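You operate a simulated robot arm through the tools that you are given. There is no shell and no other tool.

Carry out the task below with a simulated robot arm. There is one attempt and no reset: what you move stays moved.

Task
Send a parts carton down the belt as the whiteboard's bottom line says.
Fine: it names the carton, the bay and the speed; set it on the head of the belt. Set down upright: what you pick out.
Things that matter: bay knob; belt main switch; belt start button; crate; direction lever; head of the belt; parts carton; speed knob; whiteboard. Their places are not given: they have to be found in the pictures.

It is judged by the outcome, as a careful person would: the job done as asked, and still so three seconds after it is handed in. It fails if anything else is knocked over, pushed out of place, dropped, spilled or broken.

Robot
A 6-joint arm with a two-finger gripper, fixed in place. Base frame: the origin is at the foot of the arm, x ahead of it, y to its left, z up. Readings come in mm, degrees, newtons and seconds.
Its first joint turns from -166.0 to 166.0 degrees. Payload 2.45 kg.
The TCP is the grasp point between the finger pads, 20 mm short of the fingertips. In the tool frame z runs along the fingers and y along their closing line. The gripper opens to 140 mm. The gripper's body begins 168 mm behind the TCP.
Orientation is that of the tool frame in the base frame, as a unit quaternion [x, y, z, w]. With the fingers straight down and closing along the base's y, the tool's x points along the base's -x, its y along +y and its z along -z.

Tools
- The arm moves only by the tool jog_arm. Its argument "steps" is a list of rows, each an object (a shift or turn left out is 0, a gripper value left out holds the last) with "linear": the shift along the tool's x, y, z in units of 20 mm (1.0 is 20 mm), a list of three; "turn": the turn, a rotation vector about the tool's x, y, z in units of 5 degrees (1.0 is 5 degrees), a list of three. In form: [{"linear": [tx, ty, tz], "turn": [rx, ry, rz]}, ...]. A call has 1 to 20 rows; each row shifts and turns the commanded pose from where the row before left it, along the tool's axes as they then stand. "grip" is the opening, from 0 (shut) to 1 (fully open), set as the call begins (left out, the last holds). A call with a number of a shift or a turn outside -1 to 1 is refused whole. Each row takes 0.2 s and may step no farther than 50 mm and 8.6 degrees from the row before; otherwise, or with a gripper value out of range, the whole call is refused. Where a pose cannot be reached the arm comes as near as it can. A force on the tool above 40 N (or 10 N above the force at the start of the call, whichever is more), or a blocked arm, ends the call early, and 0.2 s more pass. The fingers move at their own pace (about 45 mm/s each) and stop on an object; they squeeze with about 44 N. The grip force told is the motor's: it shows also when the fingers shut on nothing. Time passes only in rows, and 0.2 s behind the last, so rows that do not move let the fingers close. It gives the time, the measured TCP pose, the force on the tool (base axes), the opening and the grip force at its end, in the units of the frame above (readings bear some noise), with the torque about the TCP (base axes, N m) and any sound that the robot's microphone picked up, and new pictures: "show" is both (left out), scene, wrist or none.
- Cameras (640 x 400 px; columns grow to the right, rows downward): "scene" is fixed at [400.1, 499.9, 1460.1]; the picture's right is [0.94, -0.34, 0.00], its down [-0.20, -0.56, -0.80] and it looks along [0.27, 0.75, -0.60] (base axes); focal length 214 px, centre (320, 200). "wrist" rides on the gripper at [78, 11, -209] in the tool frame; the picture's right is [-0.14, 0.99, 0.00], its down [-0.92, -0.13, -0.37] and it looks along [-0.37, -0.05, 0.93] (tool axes); focal length 280 px, centre (320, 200).
- point_at(camera, pixels): for up to 12 pixels [column, row] of the newest picture of that camera ("zoom" is the newest enlarged one), the place [x, y, z] in the base frame of the surface seen there, good to about 2 mm. The clock stands still meanwhile.
- close_up(camera, box): a new picture of the part [left, top, right, bottom] of that camera's present view, enlarged. The clock stands still meanwhile.
- hand_in(): hands the job in; it is judged then, once.

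Leave the gripper open and the arm clear of the work at the hand-in unless told otherwise.

The tools are called after "Call:" as name(argument=value, ...) on one line, values as JSON. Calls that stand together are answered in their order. jog_arm: Moves the arm, as the interface text tells. Its arguments: {"type":"object","properties":{"steps":{"type":"array","items":{"type":"object","properties":{"linear":{"type":"array","items":{"type":"number"}},"turn":{"type":"array","items":{"type":"number"}}}}},"grip":{"type":"number"},"show":{"type":"string","enum":["both","scene","wrist","none"]}},"required":["steps"]} The other tools are called the same way: point_at (camera, pixels) gives the place of the surface under pixels of a picture; close_up (camera, box) takes an enlarged picture of a part of a camera's view; hand_in () hands the job in.

At the start:

```text
t: 0.0
tcp_pos: [646.2, 561.7, 1191.4]
ee_rot: [0.001, 1.0, -0.001, 0.0]
contact_force: [0.5, 0.6, 0.1]
moment: [0.02, 0.02, -0.04]
width: 140.0
gripper_force: 0.0
```

scene: 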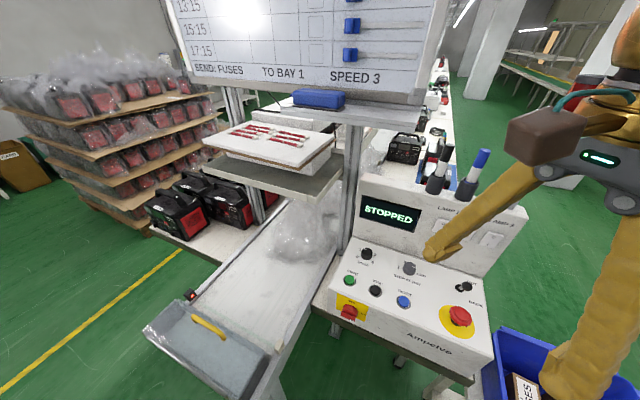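
wrist: 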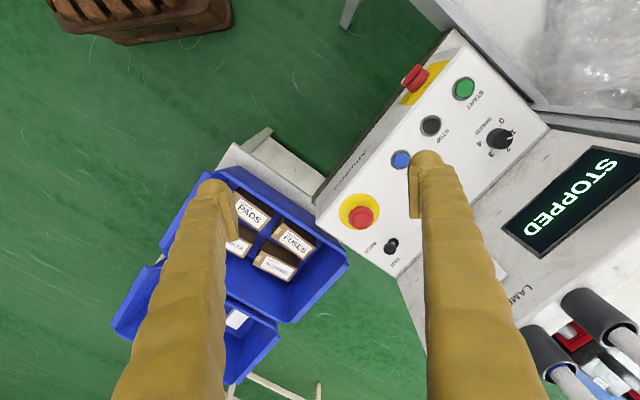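

The whiteboard's bottom line seems to read "SEND: FUSES TO BAY 1 SPEED 3". I'll enlarge the board, the panel, the crate and the belt head to check.

Call:
close_up(camera="scene", box=[170, 0, 450, 110])

Call:
close_up(camera="scene", box=[320, 180, 520, 340])

Call:
close_up(camera="wrist", box=[100, 120, 360, 380])

Call:
close_up(camera="wrist", box=[310, 30, 570, 290])

Call:
close_up(camera="scene", box=[130, 180, 350, 400])

```text
2.29 times, centred on (310, 55) of scene
```

zoom: 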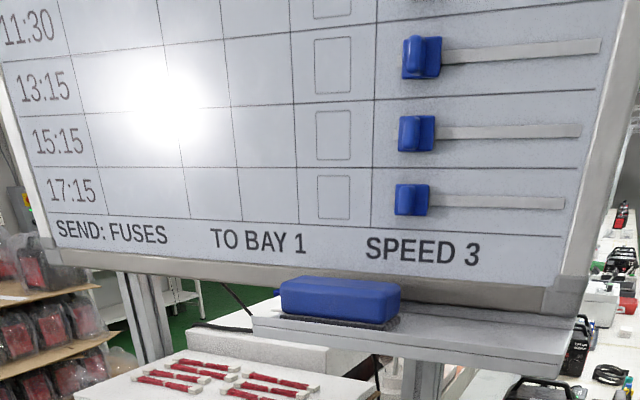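

```text
2.50 times, centred on (420, 260) of scene
```

zoom: 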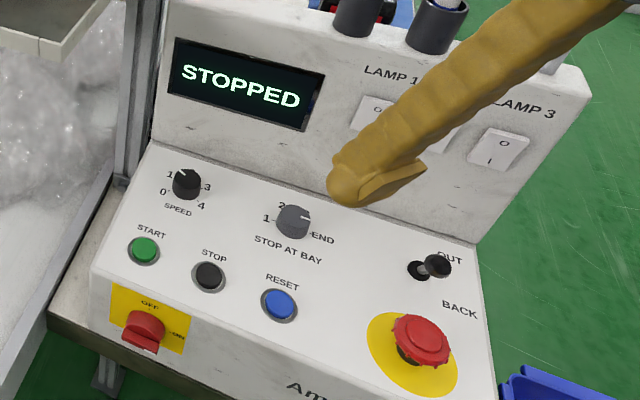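

```text
1.54 times, centred on (230, 250) of wrist
```

zoom: 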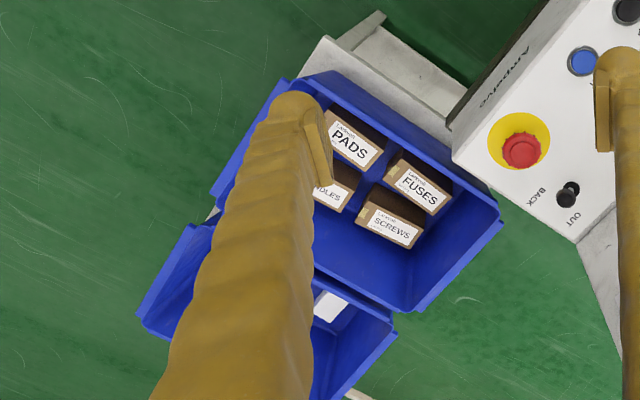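

```text
1.54 times, centred on (440, 160) of wrist
```

zoom: 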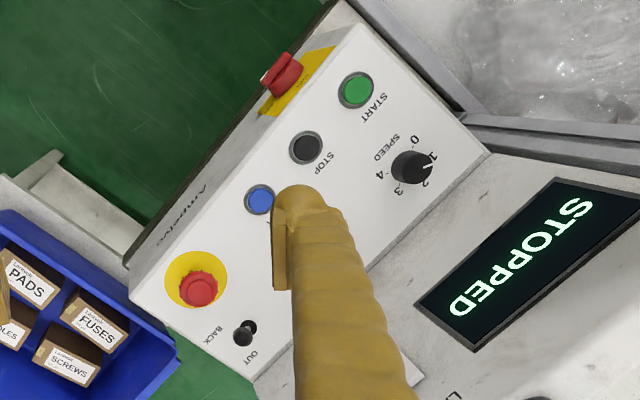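

```text
1.82 times, centred on (240, 290) of scene
```

zoom: 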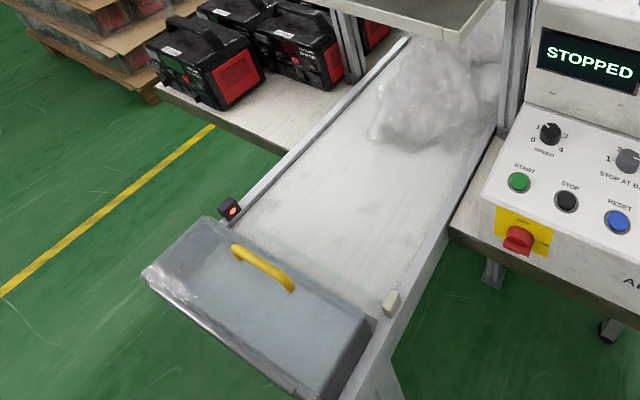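

The line is confirmed: FUSES, BAY 1, SPEED 3. Next I'll measure the panel controls, the belt and the carton positions.

Call:
point_at(camera="scene", pixels=[[366, 254], [409, 268], [349, 280], [375, 290], [403, 302], [349, 312], [461, 316], [465, 286], [460, 288], [335, 300], [490, 350], [365, 245]])

Call:
point_at(camera="wrist", pixels=[[292, 240], [274, 264], [251, 212], [238, 246], [302, 232], [284, 245], [264, 258], [345, 265], [290, 320], [220, 172], [330, 290], [295, 285]])

Call:
point_at(camera="scene", pixels=[[180, 310], [145, 330], [270, 355], [208, 325], [225, 335], [192, 296], [265, 345], [260, 290], [230, 280], [300, 270], [250, 320], [250, 240]])

```text
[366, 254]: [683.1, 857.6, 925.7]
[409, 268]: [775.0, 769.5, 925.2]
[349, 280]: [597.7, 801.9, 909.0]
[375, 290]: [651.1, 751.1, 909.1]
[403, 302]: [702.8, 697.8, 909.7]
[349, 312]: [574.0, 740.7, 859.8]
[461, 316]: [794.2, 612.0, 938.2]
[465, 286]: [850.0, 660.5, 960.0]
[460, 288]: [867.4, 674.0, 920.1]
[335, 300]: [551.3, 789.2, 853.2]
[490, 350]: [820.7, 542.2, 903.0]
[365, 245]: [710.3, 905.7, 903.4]
```

```text
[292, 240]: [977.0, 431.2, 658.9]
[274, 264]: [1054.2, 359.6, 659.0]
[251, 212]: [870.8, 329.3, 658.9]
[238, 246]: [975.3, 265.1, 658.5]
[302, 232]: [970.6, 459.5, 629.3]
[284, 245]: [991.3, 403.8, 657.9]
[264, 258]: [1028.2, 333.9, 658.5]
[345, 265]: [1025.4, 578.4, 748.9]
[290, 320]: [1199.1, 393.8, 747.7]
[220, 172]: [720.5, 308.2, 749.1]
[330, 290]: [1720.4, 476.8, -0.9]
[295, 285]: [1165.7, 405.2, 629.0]
```

```text
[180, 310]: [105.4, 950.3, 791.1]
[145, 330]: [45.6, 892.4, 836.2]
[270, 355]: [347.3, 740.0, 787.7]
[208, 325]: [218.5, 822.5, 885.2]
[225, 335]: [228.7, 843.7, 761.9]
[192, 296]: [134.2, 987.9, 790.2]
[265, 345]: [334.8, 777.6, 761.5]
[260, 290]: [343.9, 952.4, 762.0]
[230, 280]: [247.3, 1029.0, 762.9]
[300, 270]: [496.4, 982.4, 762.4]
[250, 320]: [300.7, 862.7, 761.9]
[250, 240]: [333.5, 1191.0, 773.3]
```

The belt reads z≈762 and the carton tops z≈659. I want a much closer look at the grey thing with the yellow handle at the near end of the belt, the main switch and the lever.

Call:
close_up(camera="scene", box=[135, 280, 295, 400])

Call:
close_up(camera="scene", box=[320, 280, 380, 330])

Call:
close_up(camera="scene", box=[430, 265, 500, 345])

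Call:
close_up(camera="scene", box=[350, 240, 430, 290])

Call:
close_up(camera="scene", box=[480, 320, 640, 400])

Call:
close_up(camera="wrist", box=[200, 170, 360, 300])

```text
3.33 times, centred on (215, 340) of scene
```

zoom: 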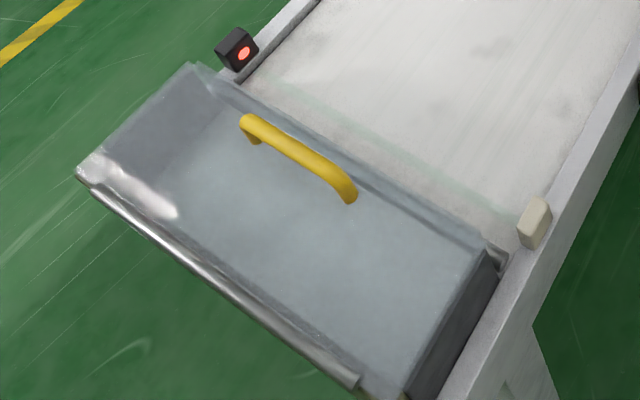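

```text
8.00 times, centred on (350, 305) of scene
```

zoom: 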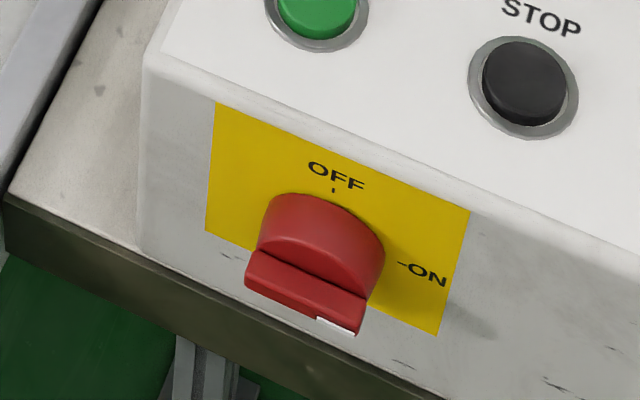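

```text
5.00 times, centred on (465, 305) of scene
```

zoom: 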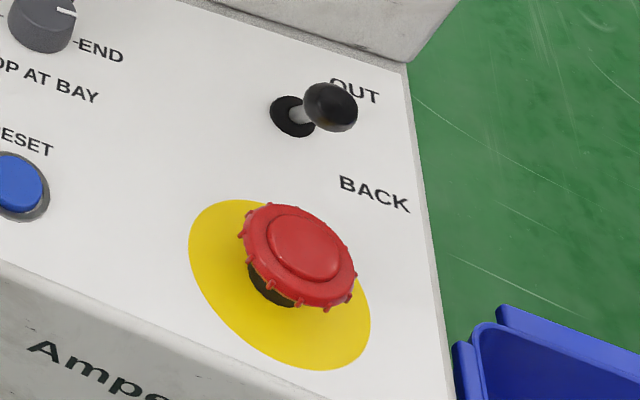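

```text
8.00 times, centred on (390, 265) of scene
```

zoom: 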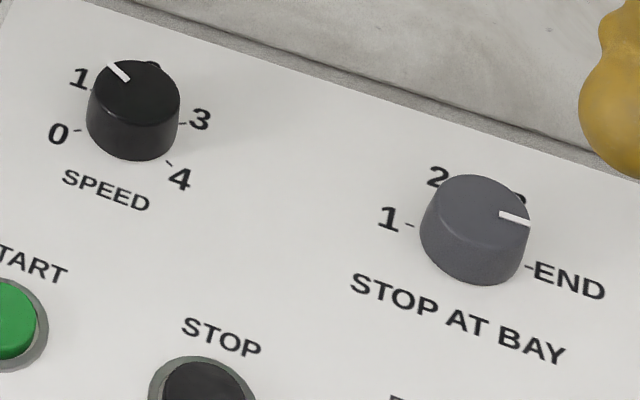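

```text
4.00 times, centred on (560, 360) of scene
```

zoom: 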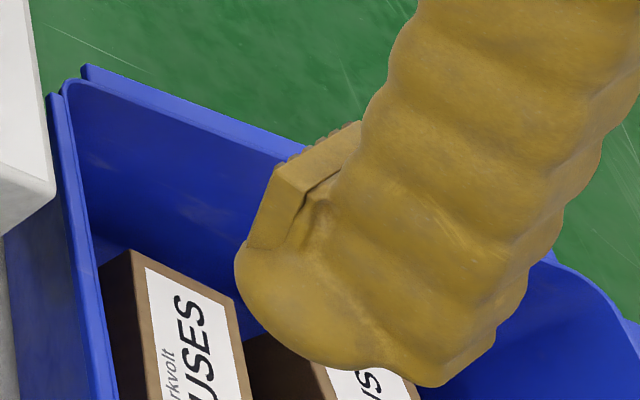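

```text
3.08 times, centred on (280, 235) of wrist
```

zoom: 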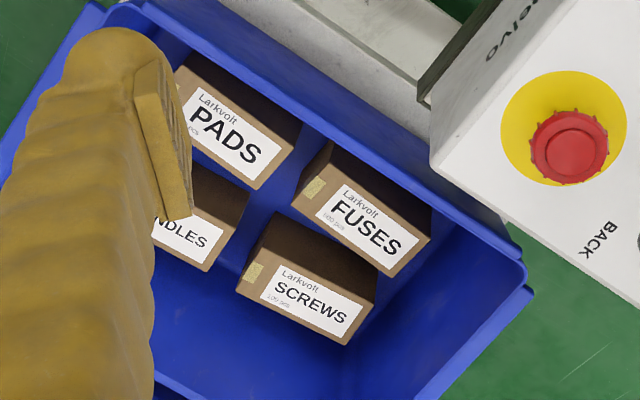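

Main switch: the white mark on its handle points to ON and the display is lit. Lever: it leans toward OUT. Speed knob: between 1 and 2. Bay knob: between 2/3 and END. I'll measure the obstacles, the grey lid and the belt marks.

Call:
point_at(camera="scene", pixels=[[318, 98], [425, 102], [190, 78], [440, 178], [487, 150], [500, 250], [420, 215], [345, 130], [265, 135], [340, 170], [445, 195], [215, 170]])

Call:
point_at(camera="scene", pixels=[[196, 319], [231, 338], [155, 333], [242, 394], [270, 330], [276, 344], [190, 294], [192, 300], [250, 325], [220, 315], [160, 310], [236, 380]])

Call:
point_at(camera="zoom", pixels=[[335, 170], [420, 215], [430, 240], [383, 273], [300, 208], [315, 195], [360, 255], [470, 260], [440, 330], [230, 330], [400, 190], [280, 225]])

```text
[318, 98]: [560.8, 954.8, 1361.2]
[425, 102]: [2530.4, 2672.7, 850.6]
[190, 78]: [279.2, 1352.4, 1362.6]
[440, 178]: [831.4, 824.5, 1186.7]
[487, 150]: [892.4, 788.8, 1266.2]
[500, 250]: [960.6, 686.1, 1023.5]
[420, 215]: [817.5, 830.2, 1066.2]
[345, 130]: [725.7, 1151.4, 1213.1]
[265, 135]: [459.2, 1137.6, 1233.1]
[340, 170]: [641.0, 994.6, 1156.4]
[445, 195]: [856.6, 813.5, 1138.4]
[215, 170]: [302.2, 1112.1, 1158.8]
```

```text
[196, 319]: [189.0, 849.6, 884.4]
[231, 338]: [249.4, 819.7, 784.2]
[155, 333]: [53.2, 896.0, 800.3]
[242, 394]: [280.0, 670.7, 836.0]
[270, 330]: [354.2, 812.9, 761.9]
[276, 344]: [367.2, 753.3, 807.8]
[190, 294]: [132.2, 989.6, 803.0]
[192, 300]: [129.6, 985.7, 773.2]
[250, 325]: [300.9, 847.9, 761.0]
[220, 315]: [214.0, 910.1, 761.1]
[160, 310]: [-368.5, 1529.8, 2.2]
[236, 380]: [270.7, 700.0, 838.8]
```

```text
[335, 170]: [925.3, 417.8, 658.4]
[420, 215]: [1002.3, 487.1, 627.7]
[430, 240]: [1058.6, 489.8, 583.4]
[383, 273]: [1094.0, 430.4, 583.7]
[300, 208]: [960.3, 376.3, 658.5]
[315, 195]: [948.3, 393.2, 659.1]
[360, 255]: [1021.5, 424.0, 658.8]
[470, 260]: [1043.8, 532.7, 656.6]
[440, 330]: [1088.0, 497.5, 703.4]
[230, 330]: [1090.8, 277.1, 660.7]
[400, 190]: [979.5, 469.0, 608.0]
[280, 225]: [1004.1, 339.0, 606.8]
```

The grey lid at the near end of the belt may be a see-through hood over the belt head. I'll move the arm (staying high) so the wrist camera looks down on it: first 20 rows toward -x, and a bit toward +y.

Call:
jog_arm(steps=[{"linear": [1, 0.25, 0]}, {"linear": [1, 0.25, 0]}, {"linear": [1, 0.25, 0]}, {"linear": [1, 0.25, 0]}, {"linear": [1, 0.25, 0]}, {"linear": [1, 0.25, 0]}, {"linear": [1, 0.25, 0]}, {"linear": [1, 0.25, 0]}, {"linear": [1, 0.25, 0]}, {"linear": [1, 0.25, 0]}, {"linear": [1, 0.25, 0]}, {"linear": [1, 0.25, 0]}, {"linear": [1, 0.25, 0]}, {"linear": [1, 0.25, 0]}, {"linear": [1, 0.25, 0]}, {"linear": [1, 0.25, 0]}, {"linear": [1, 0.25, 0]}, {"linear": [1, 0.25, 0]}, {"linear": [1, 0.25, 0]}, {"linear": [1, 0.25, 0]}], show="both")

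```text
t: 4.4
tcp_pos: [324.9, 636.0, 1170.3]
ee_rot: [0.059, 0.998, -0.013, -0.005]
contact_force: [-0.4, 0.8, -0.8]
moment: [-0.02, -0.06, 0.01]
width: 139.8
gripper_force: 0.1
stopped in row 20: the arm was blocked; the commanded pose is now the measured one
```

scene: 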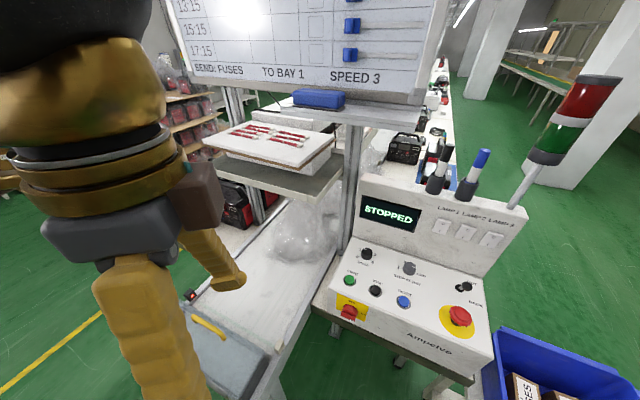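
wrist: 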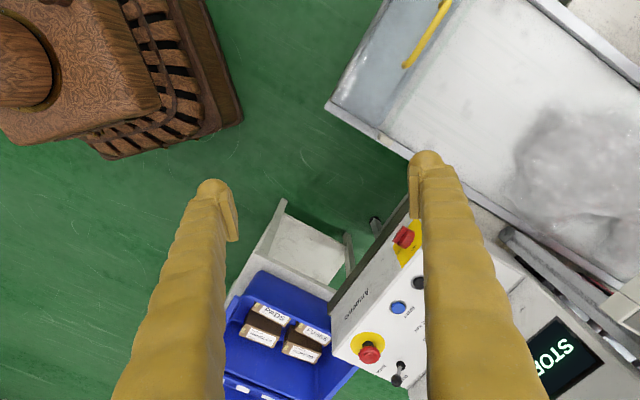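

The arm stopped near (325, 636), perhaps at a wrist limit. I'll turn the tool in place so the camera faces the belt (−90° about tool z).

Call:
jog_arm(steps=[{"turn": [0, 0, -1]}, {"turn": [0, 0, -1]}, {"turn": [0, 0, -1]}, {"turn": [0, 0, -1]}, {"turn": [0, 0, -1]}, {"turn": [0, 0, -1]}, {"turn": [0, 0, -1]}, {"turn": [0, 0, -1]}, {"turn": [0, 0, -1]}, {"turn": [0, 0, -1]}, {"turn": [0, 0, -1]}, {"turn": [0, 0, -1]}, {"turn": [0, 0, -1]}, {"turn": [0, 0, -1]}], show="both")

```text
t: 7.4
tcp_pos: [324.1, 635.8, 1170.6]
ee_rot: [-0.525, 0.851, -0.008, -0.012]
contact_force: [0.0, -0.4, -0.2]
moment: [0.05, -0.01, 0.0]
width: 140.0
gripper_force: 0.1
```

scene: 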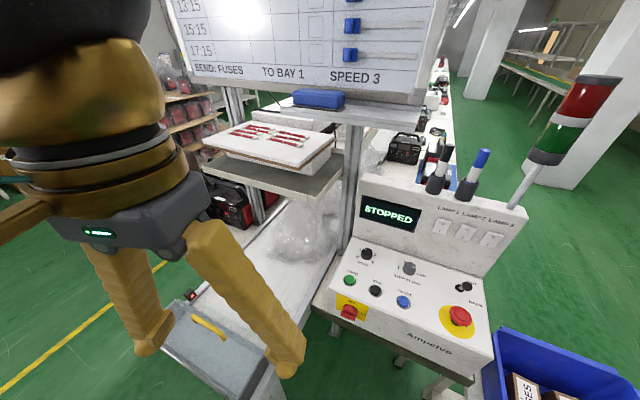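
wrist: 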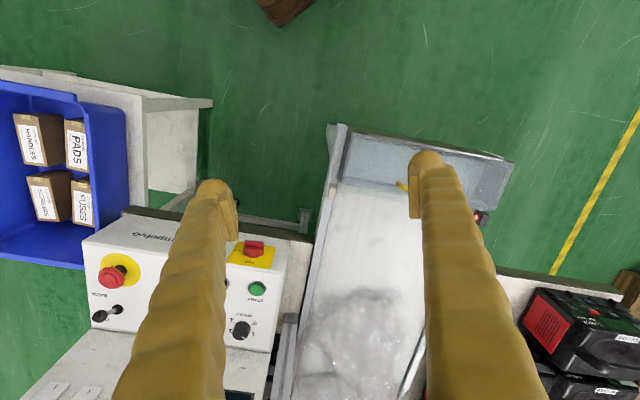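

Now the hood and the belt head show in the wrist picture around (420, 165). I'll enlarge it.

Call:
close_up(camera="wrist", box=[310, 110, 530, 250])

Call:
close_up(camera="wrist", box=[75, 210, 325, 366])

Call:
close_up(camera="wrist", box=[0, 70, 160, 270])

```text
2.86 times, centred on (420, 180) of wrist
```

zoom: 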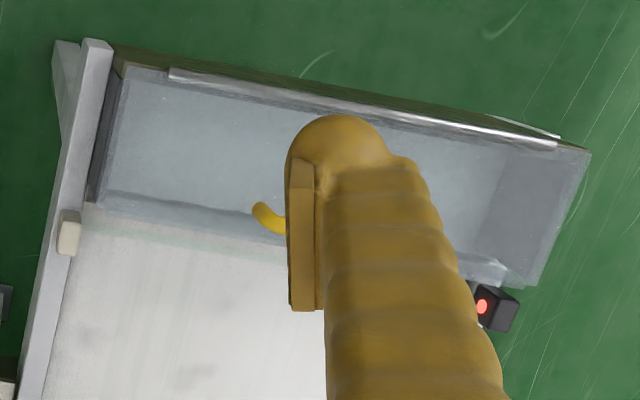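

```text
2.56 times, centred on (200, 288) of wrist
```

zoom: 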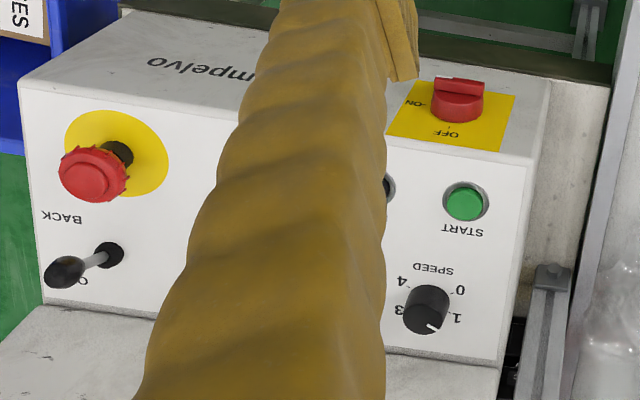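

```text
2.00 times, centred on (80, 170) of wrist
```

zoom: 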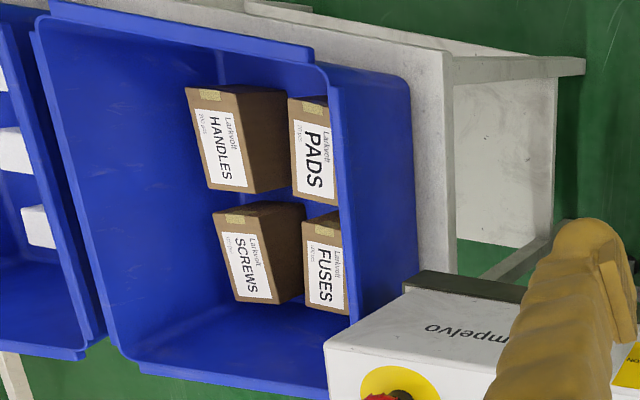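

I'll re-take the hood enlargement and measure its edges and the belt under it.

Call:
close_up(camera="wrist", box=[310, 110, 530, 250])

Call:
point_at(camera="zoom", pixels=[[120, 68], [175, 75], [550, 140], [590, 155], [535, 285], [85, 205], [260, 215], [200, 120], [200, 190], [200, 215], [480, 160], [540, 220]])

Call:
point_at(camera="zoom", pixels=[[250, 85], [300, 100], [110, 120], [95, 60], [70, 235], [483, 305], [200, 240], [200, 260], [120, 215], [270, 245], [480, 260], [520, 150]])

```text
2.86 times, centred on (420, 180) of wrist
```

zoom: 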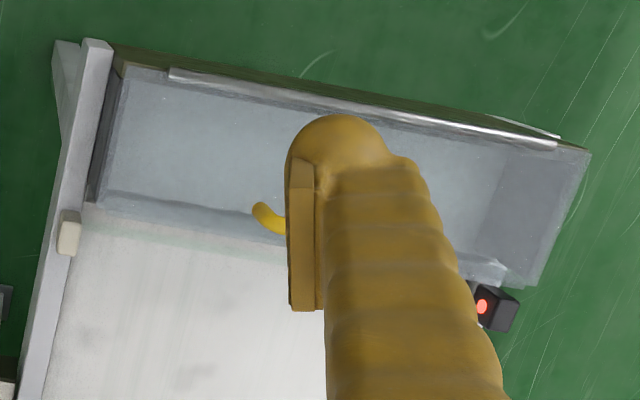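

```text
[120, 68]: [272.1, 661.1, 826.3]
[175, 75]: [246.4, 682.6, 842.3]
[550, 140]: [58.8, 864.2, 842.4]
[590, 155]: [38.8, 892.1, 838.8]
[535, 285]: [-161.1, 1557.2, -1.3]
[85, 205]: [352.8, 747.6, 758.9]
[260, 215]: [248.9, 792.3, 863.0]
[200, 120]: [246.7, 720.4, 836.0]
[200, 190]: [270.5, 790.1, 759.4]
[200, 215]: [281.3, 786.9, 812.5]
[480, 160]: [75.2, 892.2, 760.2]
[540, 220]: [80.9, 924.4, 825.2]
```

```text
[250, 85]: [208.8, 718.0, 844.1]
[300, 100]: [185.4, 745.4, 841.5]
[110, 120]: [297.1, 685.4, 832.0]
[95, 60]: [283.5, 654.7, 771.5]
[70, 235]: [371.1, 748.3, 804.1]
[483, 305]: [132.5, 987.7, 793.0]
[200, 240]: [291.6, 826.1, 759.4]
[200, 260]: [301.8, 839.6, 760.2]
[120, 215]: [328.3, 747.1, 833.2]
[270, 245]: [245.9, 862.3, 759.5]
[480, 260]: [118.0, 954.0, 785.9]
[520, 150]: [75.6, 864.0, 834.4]
```

Hood top is z≈836 and it covers only the last ~110 mm of the belt. The light gate (red lamp and cream reflector) and the open belt begin just beyond it. Next I'll check the FUSES carton's shape at wrist pixel (82, 202).

Call:
close_up(camera="wrist", box=[22, 150, 118, 240])

Call:
point_at(camera="wrist", pixels=[[75, 178], [90, 182], [95, 226], [80, 224], [72, 190], [85, 178], [60, 190], [45, 222], [87, 120], [100, 200], [112, 200], [30, 250]])

```text
4.44 times, centred on (70, 195) of wrist
```

zoom: 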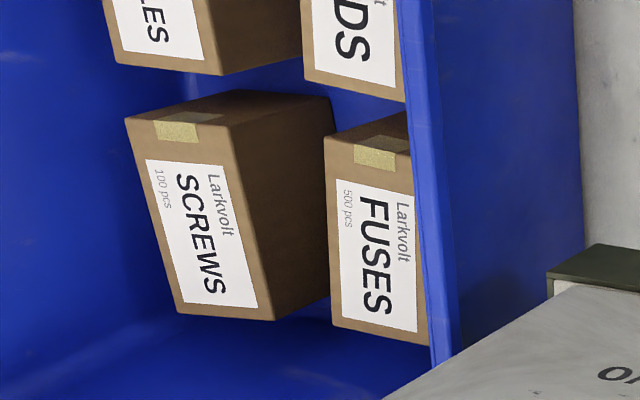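

```text
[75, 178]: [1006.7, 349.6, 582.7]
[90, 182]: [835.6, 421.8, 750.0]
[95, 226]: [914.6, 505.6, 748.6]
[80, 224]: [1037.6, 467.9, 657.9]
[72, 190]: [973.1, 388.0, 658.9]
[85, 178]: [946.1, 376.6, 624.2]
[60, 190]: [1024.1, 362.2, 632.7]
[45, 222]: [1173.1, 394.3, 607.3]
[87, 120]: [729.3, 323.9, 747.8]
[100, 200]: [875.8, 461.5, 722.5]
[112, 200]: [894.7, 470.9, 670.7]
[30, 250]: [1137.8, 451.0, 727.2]
```

The carton is about 128 × 90 × 76 mm, with its long side along the crate's 45° axis, standing on the crate floor at z≈583. Now I'll turn the tool to face the panel squarely and move over it so I can see the knob dials properly.

Call:
jog_arm(steps=[{"turn": [0, 0, 0.92]}, {"turn": [0, 0, 0.92]}, {"turn": [0, 0, 0.92]}, {"turn": [0, 0, 0.92]}, {"turn": [-0.11, -0.31, 0]}, {"linear": [-0.916, -0.73, 0.0]}, {"linear": [-0.916, -0.73, 0.0]}, {"linear": [-0.916, -0.73, 0.0]}, {"linear": [-0.916, -0.73, 0.0]}, {"linear": [-0.916, -0.73, 0.0]}, {"linear": [-0.916, -0.73, 0.0]}, {"linear": [-0.916, -0.73, 0.0]}, {"linear": [-0.916, -0.73, 0.0]}, {"linear": [-0.916, -0.73, 0.0]}, {"linear": [-0.916, -0.73, 0.0]}, {"linear": [-0.916, -0.73, 0.0]}], show="both")

```text
t: 10.8
tcp_pos: [578.7, 665.9, 1170.6]
ee_rot: [-0.383, 0.924, 0.0, 0.0]
contact_force: [0.7, -0.2, 0.2]
moment: [0.01, -0.01, 0.02]
width: 139.8
gripper_force: 0.0
```

scene: 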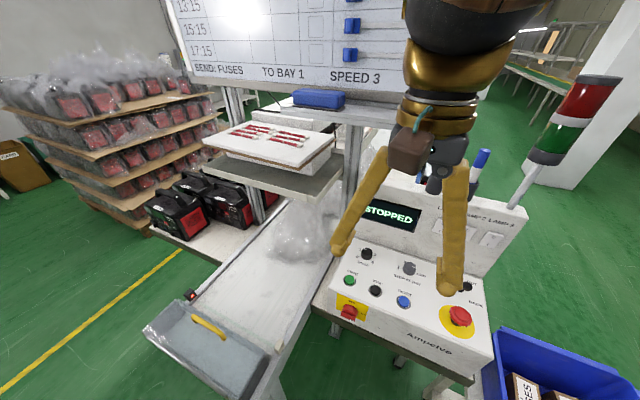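
wrist: 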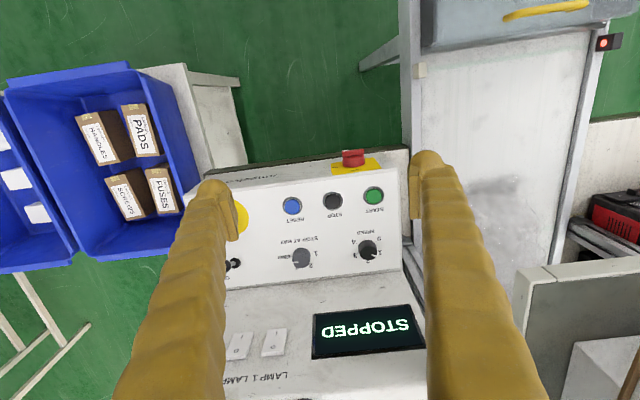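

Good view: the panel is square in the wrist picture. I'll enlarge the knobs at (367, 248) and (301, 257).

Call:
close_up(camera="wrist", box=[270, 180, 420, 280])

Call:
point_at(camera="zoom", pixels=[[412, 285], [400, 295], [130, 325], [150, 330], [440, 65], [265, 85], [90, 110], [320, 285], [300, 385], [560, 350], [330, 30], [60, 330]])

Call:
close_up(camera="wrist", box=[340, 225, 390, 270])

Call:
close_up(camera="wrist", box=[270, 230, 335, 275])

Call:
close_up(camera="scene", box=[340, 235, 440, 300])

```text
4.00 times, centred on (345, 230) of wrist
```

zoom: 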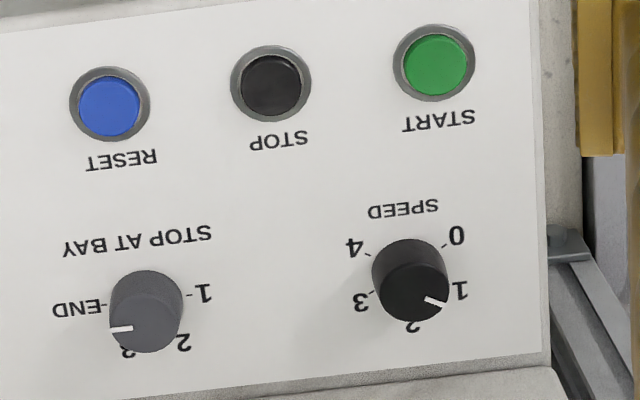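

```text
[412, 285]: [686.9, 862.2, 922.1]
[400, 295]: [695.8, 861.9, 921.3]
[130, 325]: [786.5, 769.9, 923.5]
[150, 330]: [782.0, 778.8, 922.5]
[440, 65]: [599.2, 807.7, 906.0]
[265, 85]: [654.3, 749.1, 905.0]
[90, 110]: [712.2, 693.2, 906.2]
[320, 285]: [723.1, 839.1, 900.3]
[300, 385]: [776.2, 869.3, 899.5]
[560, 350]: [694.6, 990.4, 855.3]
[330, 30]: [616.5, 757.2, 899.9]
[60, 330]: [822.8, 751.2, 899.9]
```

```text
8.89 times, centred on (365, 248) of wrist
```

zoom: 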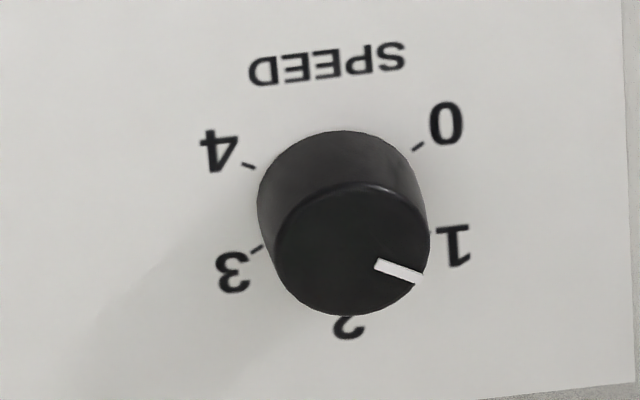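

```text
8.89 times, centred on (302, 252) of wrist
```

zoom: 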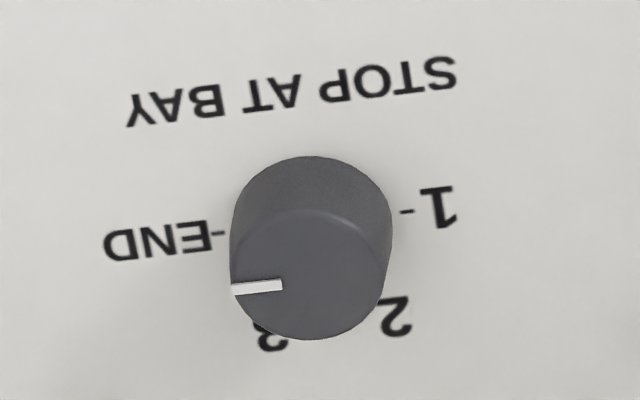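

```text
6.15 times, centred on (390, 268) of scene
```

zoom: 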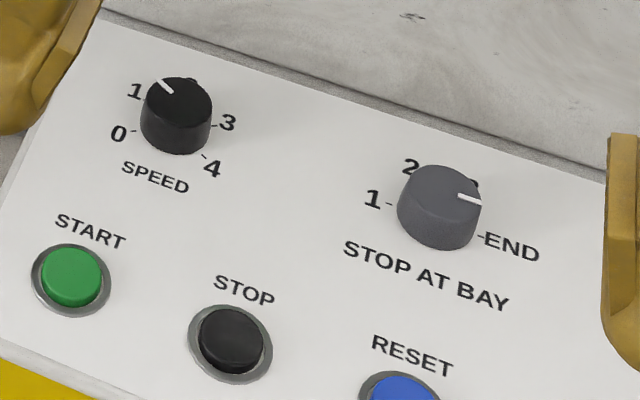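

Speed knob mark sits at 1 and must go clockwise to 3 (about +120° seen from above). Bay knob mark sits at END and must go back to 1 (about 180° anticlockwise). Speed knob centre is about (691, 866) and bay knob about (781, 772), cap tops at z≈922. I'll part-close the gripper and approach above the speed knob with the tool straight down to test the reach.

Call:
jog_arm(steps=[{"linear": [-0.92, 0.26, 0.4]}, {"linear": [-0.92, 0.26, 0.4]}, {"linear": [-0.92, 0.26, 0.4]}, {"linear": [-0.92, 0.26, 0.4]}, {"linear": [-0.92, 0.26, 0.4]}, {"linear": [-0.92, 0.26, 0.4]}, {"linear": [-0.92, 0.26, 0.4]}, {"linear": [-0.92, 0.26, 0.4]}, {"linear": [-0.92, 0.26, 0.4]}, {"linear": [-0.92, 0.26, 0.4]}, {"linear": [-0.92, 0.26, 0.4]}, {"linear": [-0.92, 0.26, 0.4]}], grip=0.45, show="both")

```text
t: 12.4
tcp_pos: [639.6, 780.1, 1116.9]
ee_rot: [-0.383, 0.924, -0.003, -0.004]
contact_force: [-43.3, -54.3, -2.8]
moment: [11.97, -9.6, -0.54]
width: 62.9
gripper_force: 0.0
stopped in row 8: the force on the tool passed its limit at 170 N (the readings are from after the stop); the commanded pose is now the measured one
```

scene: 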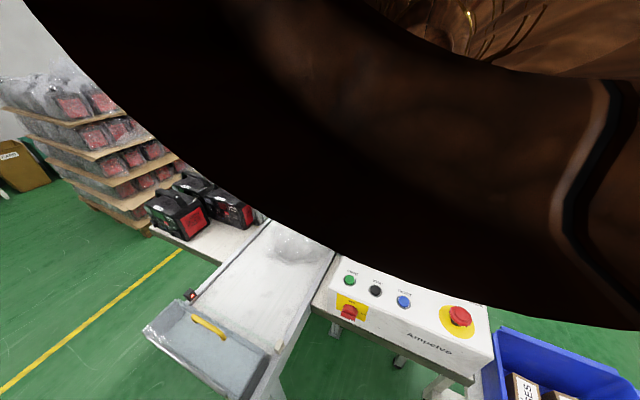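
wrist: 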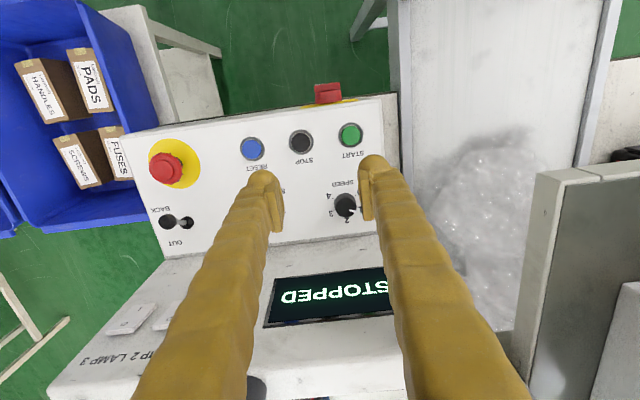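

The upper gripper touched the whiteboard's tray (contact about 220 mm above the TCP, at z≈1340). I back straight off toward the robot at once, then check nothing moved.

Call:
jog_arm(steps=[{"linear": [1, 0, 0]}, {"linear": [1, 0, 0]}, {"linear": [1, 0, 0]}, {"linear": [1, 0, 0]}, {"linear": [1, 0, 0]}, {"linear": [1, 0, 0]}, {"linear": [1, 0, 0]}], show="both")

Call:
close_up(camera="scene", box=[170, 0, 450, 180])

```text
t: 14.1
tcp_pos: [542.4, 682.6, 1114.9]
ee_rot: [-0.383, 0.924, -0.003, -0.004]
contact_force: [-0.9, -0.3, -0.4]
moment: [0.01, 0.03, 0.0]
width: 63.2
gripper_force: 0.1
```

scene: 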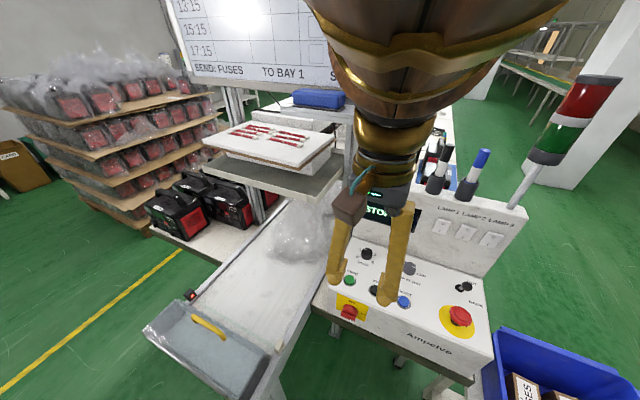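
wrist: 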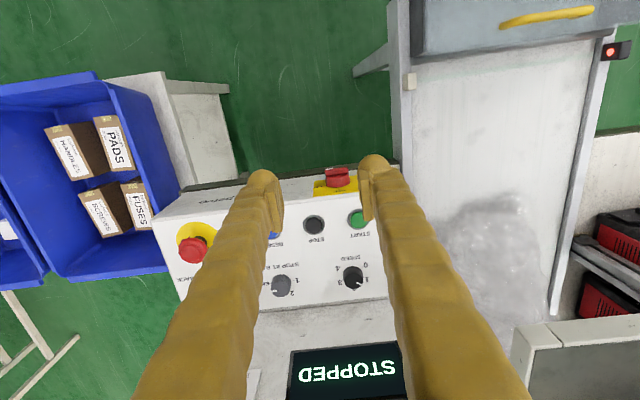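

```text
2.22 times, centred on (310, 90) of scene
```

zoom: 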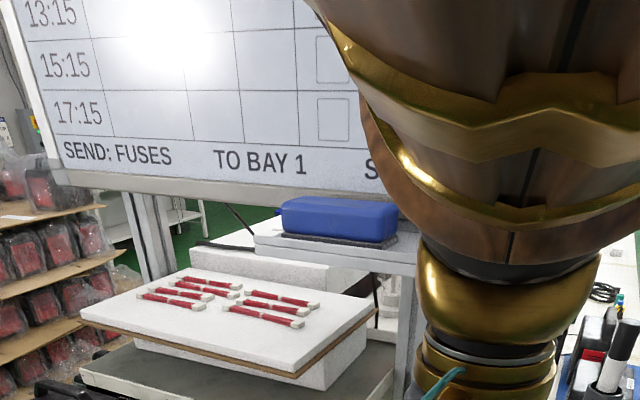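

The board, tray and duster haven't moved. I'll measure the tray's front edge so I can keep under it.

Call:
point_at(camera="zoom", pixels=[[258, 240], [300, 255], [350, 263], [400, 272], [300, 240], [275, 232], [340, 215], [400, 245], [200, 185], [370, 200], [395, 310], [320, 250]])

Call:
point_at(camera="scene", pixels=[[440, 160], [466, 180], [450, 215], [500, 207], [480, 195], [437, 190], [364, 178], [368, 172], [430, 205], [366, 253], [409, 268], [352, 195]])

```text
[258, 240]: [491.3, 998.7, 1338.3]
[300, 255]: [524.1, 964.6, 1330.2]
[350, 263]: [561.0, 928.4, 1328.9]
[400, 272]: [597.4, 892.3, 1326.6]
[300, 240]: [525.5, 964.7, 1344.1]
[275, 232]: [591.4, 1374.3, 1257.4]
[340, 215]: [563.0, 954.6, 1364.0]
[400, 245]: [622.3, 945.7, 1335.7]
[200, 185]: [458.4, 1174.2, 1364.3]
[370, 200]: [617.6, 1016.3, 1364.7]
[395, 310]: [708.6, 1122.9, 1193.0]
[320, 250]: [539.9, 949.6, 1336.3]
```

```text
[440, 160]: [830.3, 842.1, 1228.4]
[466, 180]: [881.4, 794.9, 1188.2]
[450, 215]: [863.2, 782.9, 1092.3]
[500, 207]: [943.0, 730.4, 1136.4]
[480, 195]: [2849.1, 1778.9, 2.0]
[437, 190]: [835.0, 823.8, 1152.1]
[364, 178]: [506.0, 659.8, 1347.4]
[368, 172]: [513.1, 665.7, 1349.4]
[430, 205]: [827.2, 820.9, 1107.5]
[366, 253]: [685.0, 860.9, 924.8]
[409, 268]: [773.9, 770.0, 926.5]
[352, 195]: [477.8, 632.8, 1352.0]
```

The tray's front edge is a line at "u" (45° direction) ≈1053 mm, underside z≈1327, and it overhangs the speed knob. I'll lean the tool 25° (wrist back toward the robot) and drop to z≈985 before going forward under the tray.

Call:
jog_arm(steps=[{"turn": [0, -0.853, 0]}, {"turn": [0, -0.853, 0]}, {"turn": [0, -0.853, 0]}, {"turn": [0, -0.853, 0]}, {"turn": [0, -0.853, 0]}, {"turn": [0, -0.853, 0]}, {"linear": [0.458, 0, 0.982]}, {"linear": [0.458, 0, 0.982]}, {"linear": [0.458, 0, 0.982]}, {"linear": [0.458, 0, 0.982]}, {"linear": [0.458, 0, 0.982]}, {"linear": [0.458, 0, 0.982]}], show="both")

```text
t: 16.6
tcp_pos: [542.7, 682.2, 985.5]
ee_rot: [-0.374, 0.901, 0.083, 0.202]
contact_force: [0.7, -0.3, -0.2]
moment: [-0.01, 0.01, -0.04]
width: 63.1
gripper_force: 0.0
```

scene: 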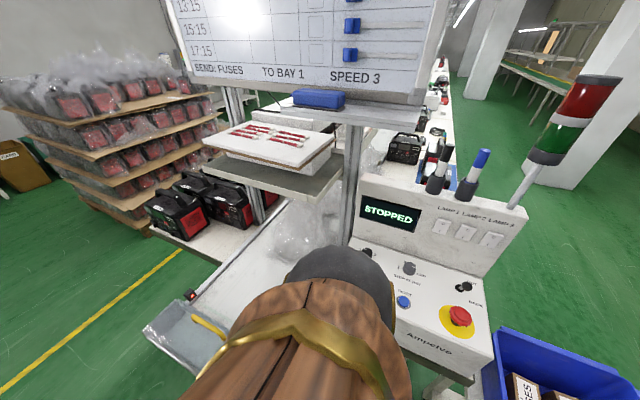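
wrist: 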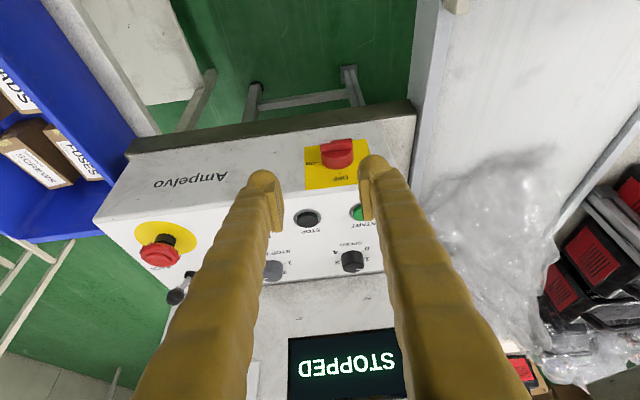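

Clear so far. Now forward about 230 mm and 25 mm sideways toward the speed knob, staying at z≈985.

Call:
jog_arm(steps=[{"linear": [-0.868, 0.104, 0.405]}, {"linear": [-0.868, 0.104, 0.405]}, {"linear": [-0.868, 0.104, 0.405]}, {"linear": [-0.868, 0.104, 0.405]}, {"linear": [-0.868, 0.104, 0.405]}, {"linear": [-0.868, 0.104, 0.405]}, {"linear": [-0.868, 0.104, 0.405]}, {"linear": [-0.868, 0.104, 0.405]}, {"linear": [-0.868, 0.104, 0.405]}, {"linear": [-0.868, 0.104, 0.405]}, {"linear": [-0.868, 0.104, 0.405]}, {"linear": [-0.868, 0.104, 0.405]}], show="both")

```text
t: 19.2
tcp_pos: [688.7, 862.3, 987.0]
ee_rot: [-0.375, 0.901, 0.083, 0.202]
contact_force: [0.1, -0.5, 0.0]
moment: [-0.01, -0.01, 0.04]
width: 63.1
gripper_force: 0.1
```

scene: 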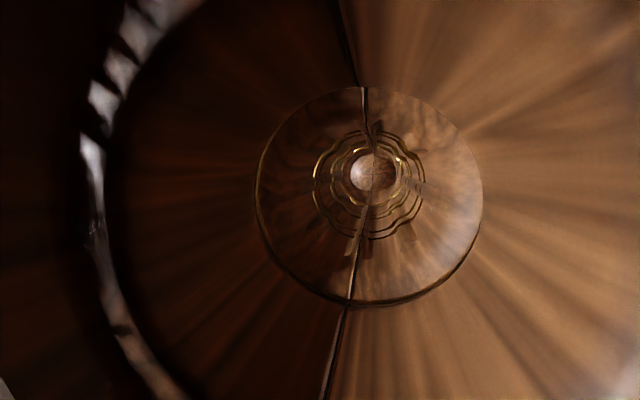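
wrist: 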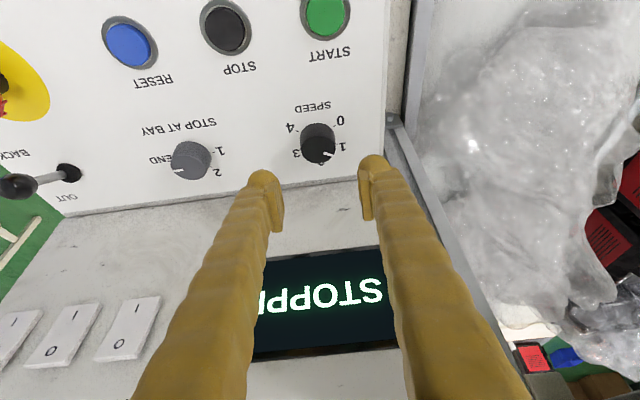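

It reaches. I'll measure the speed knob precisely from here (wrist pixel ≈ (318, 142)).

Call:
close_up(camera="wrist", box=[278, 110, 358, 165])

Call:
point_at(camera="wrist", pixels=[[317, 148], [306, 150], [330, 148], [318, 158], [318, 138], [190, 163], [178, 165], [200, 165], [288, 128], [343, 120], [326, 15], [190, 172]])

```text
7.27 times, centred on (318, 138) of wrist
```

zoom: 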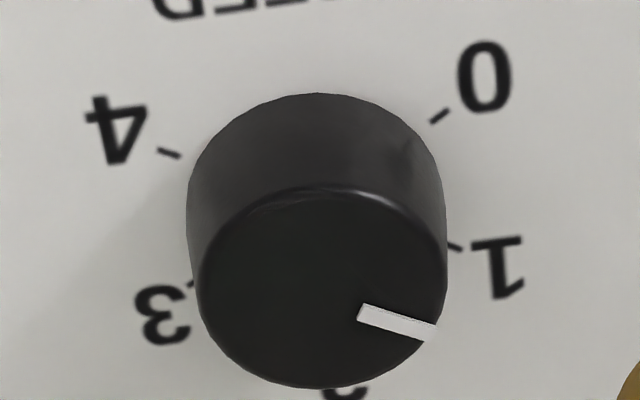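

```text
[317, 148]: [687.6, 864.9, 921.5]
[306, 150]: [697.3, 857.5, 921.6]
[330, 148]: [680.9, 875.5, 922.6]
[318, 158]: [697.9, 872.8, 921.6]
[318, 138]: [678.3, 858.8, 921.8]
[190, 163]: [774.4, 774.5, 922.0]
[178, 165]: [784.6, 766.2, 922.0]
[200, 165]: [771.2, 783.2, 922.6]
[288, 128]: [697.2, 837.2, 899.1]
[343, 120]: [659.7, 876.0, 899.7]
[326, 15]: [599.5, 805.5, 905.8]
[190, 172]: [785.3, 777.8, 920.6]
```

Speed knob centre measured at about (688.7, 867.3), diameter ≈34 mm, top z≈922. I'll centre on it, go down to z≈957, and pre-turn the tool 30° anticlockwise about the vertical before gripping.

Call:
jog_arm(steps=[{"linear": [-0.159, 0.18, 0.074]}, {"linear": [0.317, 0, 0.68]}, {"linear": [0.317, 0, 0.68]}, {"turn": [-0.4226, 0, -0.906]}, {"turn": [-0.4226, 0, -0.906]}, {"turn": [-0.4226, 0, -0.906]}, {"turn": [-0.4226, 0, -0.906]}, {"turn": [-0.4226, 0, -0.906]}, {"turn": [-0.4226, 0, -0.906]}, {}], show="wrist")

```text
t: 21.4
tcp_pos: [688.2, 867.4, 956.2]
ee_rot: [-0.595, 0.774, 0.131, 0.173]
contact_force: [-0.8, -0.3, -1.1]
moment: [-0.01, 0.0, 0.02]
width: 62.8
gripper_force: 0.1
```

wrist: 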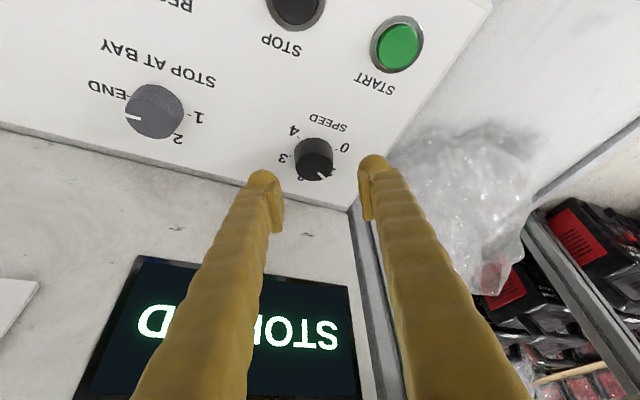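

Aligned. Lowering 27 mm to z≈929 around the knob.

Call:
jog_arm(steps=[{"linear": [0.19, 0, 0.41]}, {"linear": [0.19, 0, 0.41]}, {"linear": [0.19, 0, 0.41]}, {}], show="wrist")

Call:
jog_arm(steps=[{}, {}, {}, {}], grip=0, show="wrist")

```text
t: 22.4
tcp_pos: [687.2, 868.5, 929.6]
ee_rot: [-0.594, 0.774, 0.132, 0.173]
contact_force: [0.5, -0.3, -0.4]
moment: [0.02, 0.02, 0.01]
width: 62.7
gripper_force: 0.0
```

wrist: 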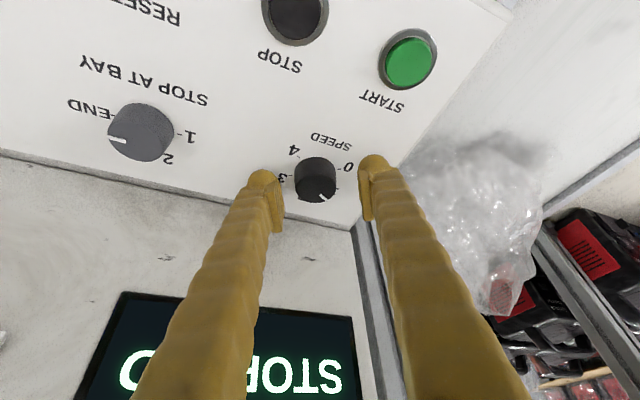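

```text
t: 23.6
tcp_pos: [690.8, 867.6, 929.5]
ee_rot: [-0.593, 0.775, 0.131, 0.174]
contact_force: [7.3, 0.8, -1.9]
moment: [0.13, -0.17, 0.03]
width: 32.7
gripper_force: 45.2
stopped in row 4: the force on the tool passed its limit at 42 N (the readings are from after the stop); the commanded pose is now the measured one
```

wrist: 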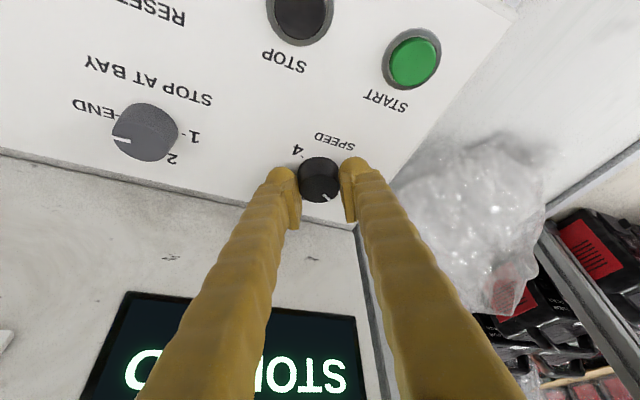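

The knob is gripped (width 32.7 mm). Now 60° clockwise about the vertical.

Call:
jog_arm(steps=[{"turn": [0.4226, 0, 0.906]}, {"turn": [0.4226, 0, 0.906]}, {"turn": [0.4226, 0, 0.906]}, {"turn": [0.4226, 0, 0.906]}, {"turn": [0.4226, 0, 0.906]}, {"turn": [0.4226, 0, 0.906]}, {"turn": [0.4226, 0, 0.906]}, {"turn": [0.4226, 0, 0.906]}, {"turn": [0.4226, 0, 0.906]}, {"turn": [0.4226, 0, 0.906]}, {"turn": [0.4226, 0, 0.906]}, {"turn": [0.4226, 0, 0.906]}, {}], show="both")

Call:
close_up(camera="wrist", box=[260, 110, 380, 220])

```text
t: 26.4
tcp_pos: [690.1, 868.5, 930.2]
ee_rot: [-0.126, 0.968, 0.028, 0.217]
contact_force: [1.1, -5.0, 6.2]
moment: [-0.05, -0.08, 0.0]
width: 32.7
gripper_force: 44.8
```

scene: 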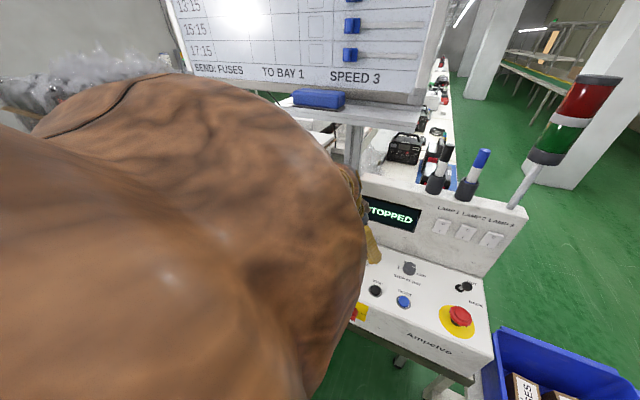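
wrist: 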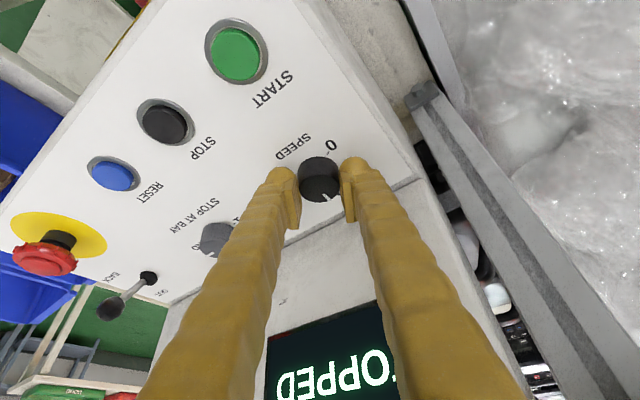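

```text
3.64 times, centred on (320, 165) of wrist
```

zoom: 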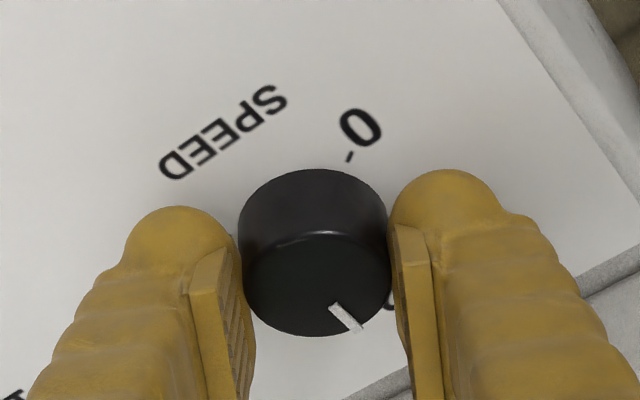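

The knob follows the gripper; it should now be at 2. I open the fingers, turn back 60° around the knob, and re-grip.

Call:
jog_arm(steps=[{}, {}, {}, {"turn": [-0.4226, 0, -0.906]}, {"turn": [-0.4226, 0, -0.906]}, {"turn": [-0.4226, 0, -0.906]}, {"turn": [-0.4226, 0, -0.906]}, {"turn": [-0.4226, 0, -0.906]}, {"turn": [-0.4226, 0, -0.906]}, {"turn": [-0.4226, 0, -0.906]}, {"turn": [-0.4226, 0, -0.906]}, {"turn": [-0.4226, 0, -0.906]}, {"turn": [-0.4226, 0, -0.906]}, {"turn": [-0.4226, 0, -0.906]}, {"turn": [-0.4226, 0, -0.906]}, {}], grip=0.45, show="wrist")

Call:
close_up(camera="wrist", box=[260, 110, 380, 220])

```text
t: 29.8
tcp_pos: [690.1, 866.6, 928.8]
ee_rot: [-0.595, 0.774, 0.131, 0.173]
contact_force: [0.1, -0.5, -0.6]
moment: [0.02, -0.03, 0.0]
width: 63.0
gripper_force: 0.1
```

wrist: 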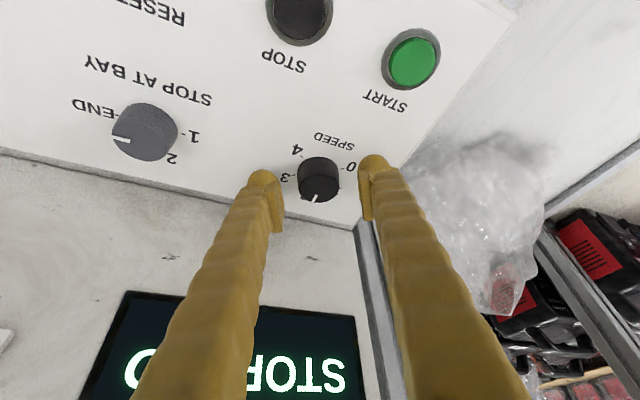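

```text
3.64 times, centred on (320, 165) of wrist
```

zoom: 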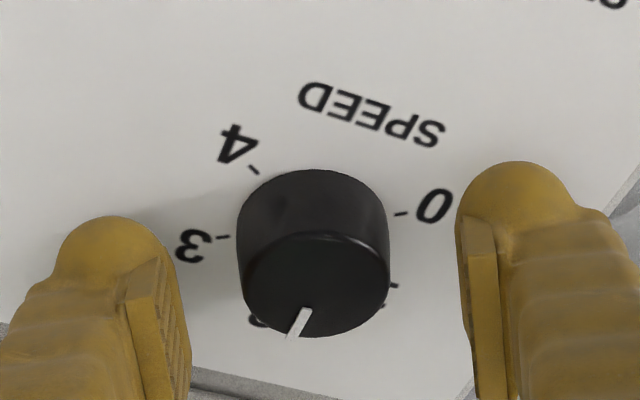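

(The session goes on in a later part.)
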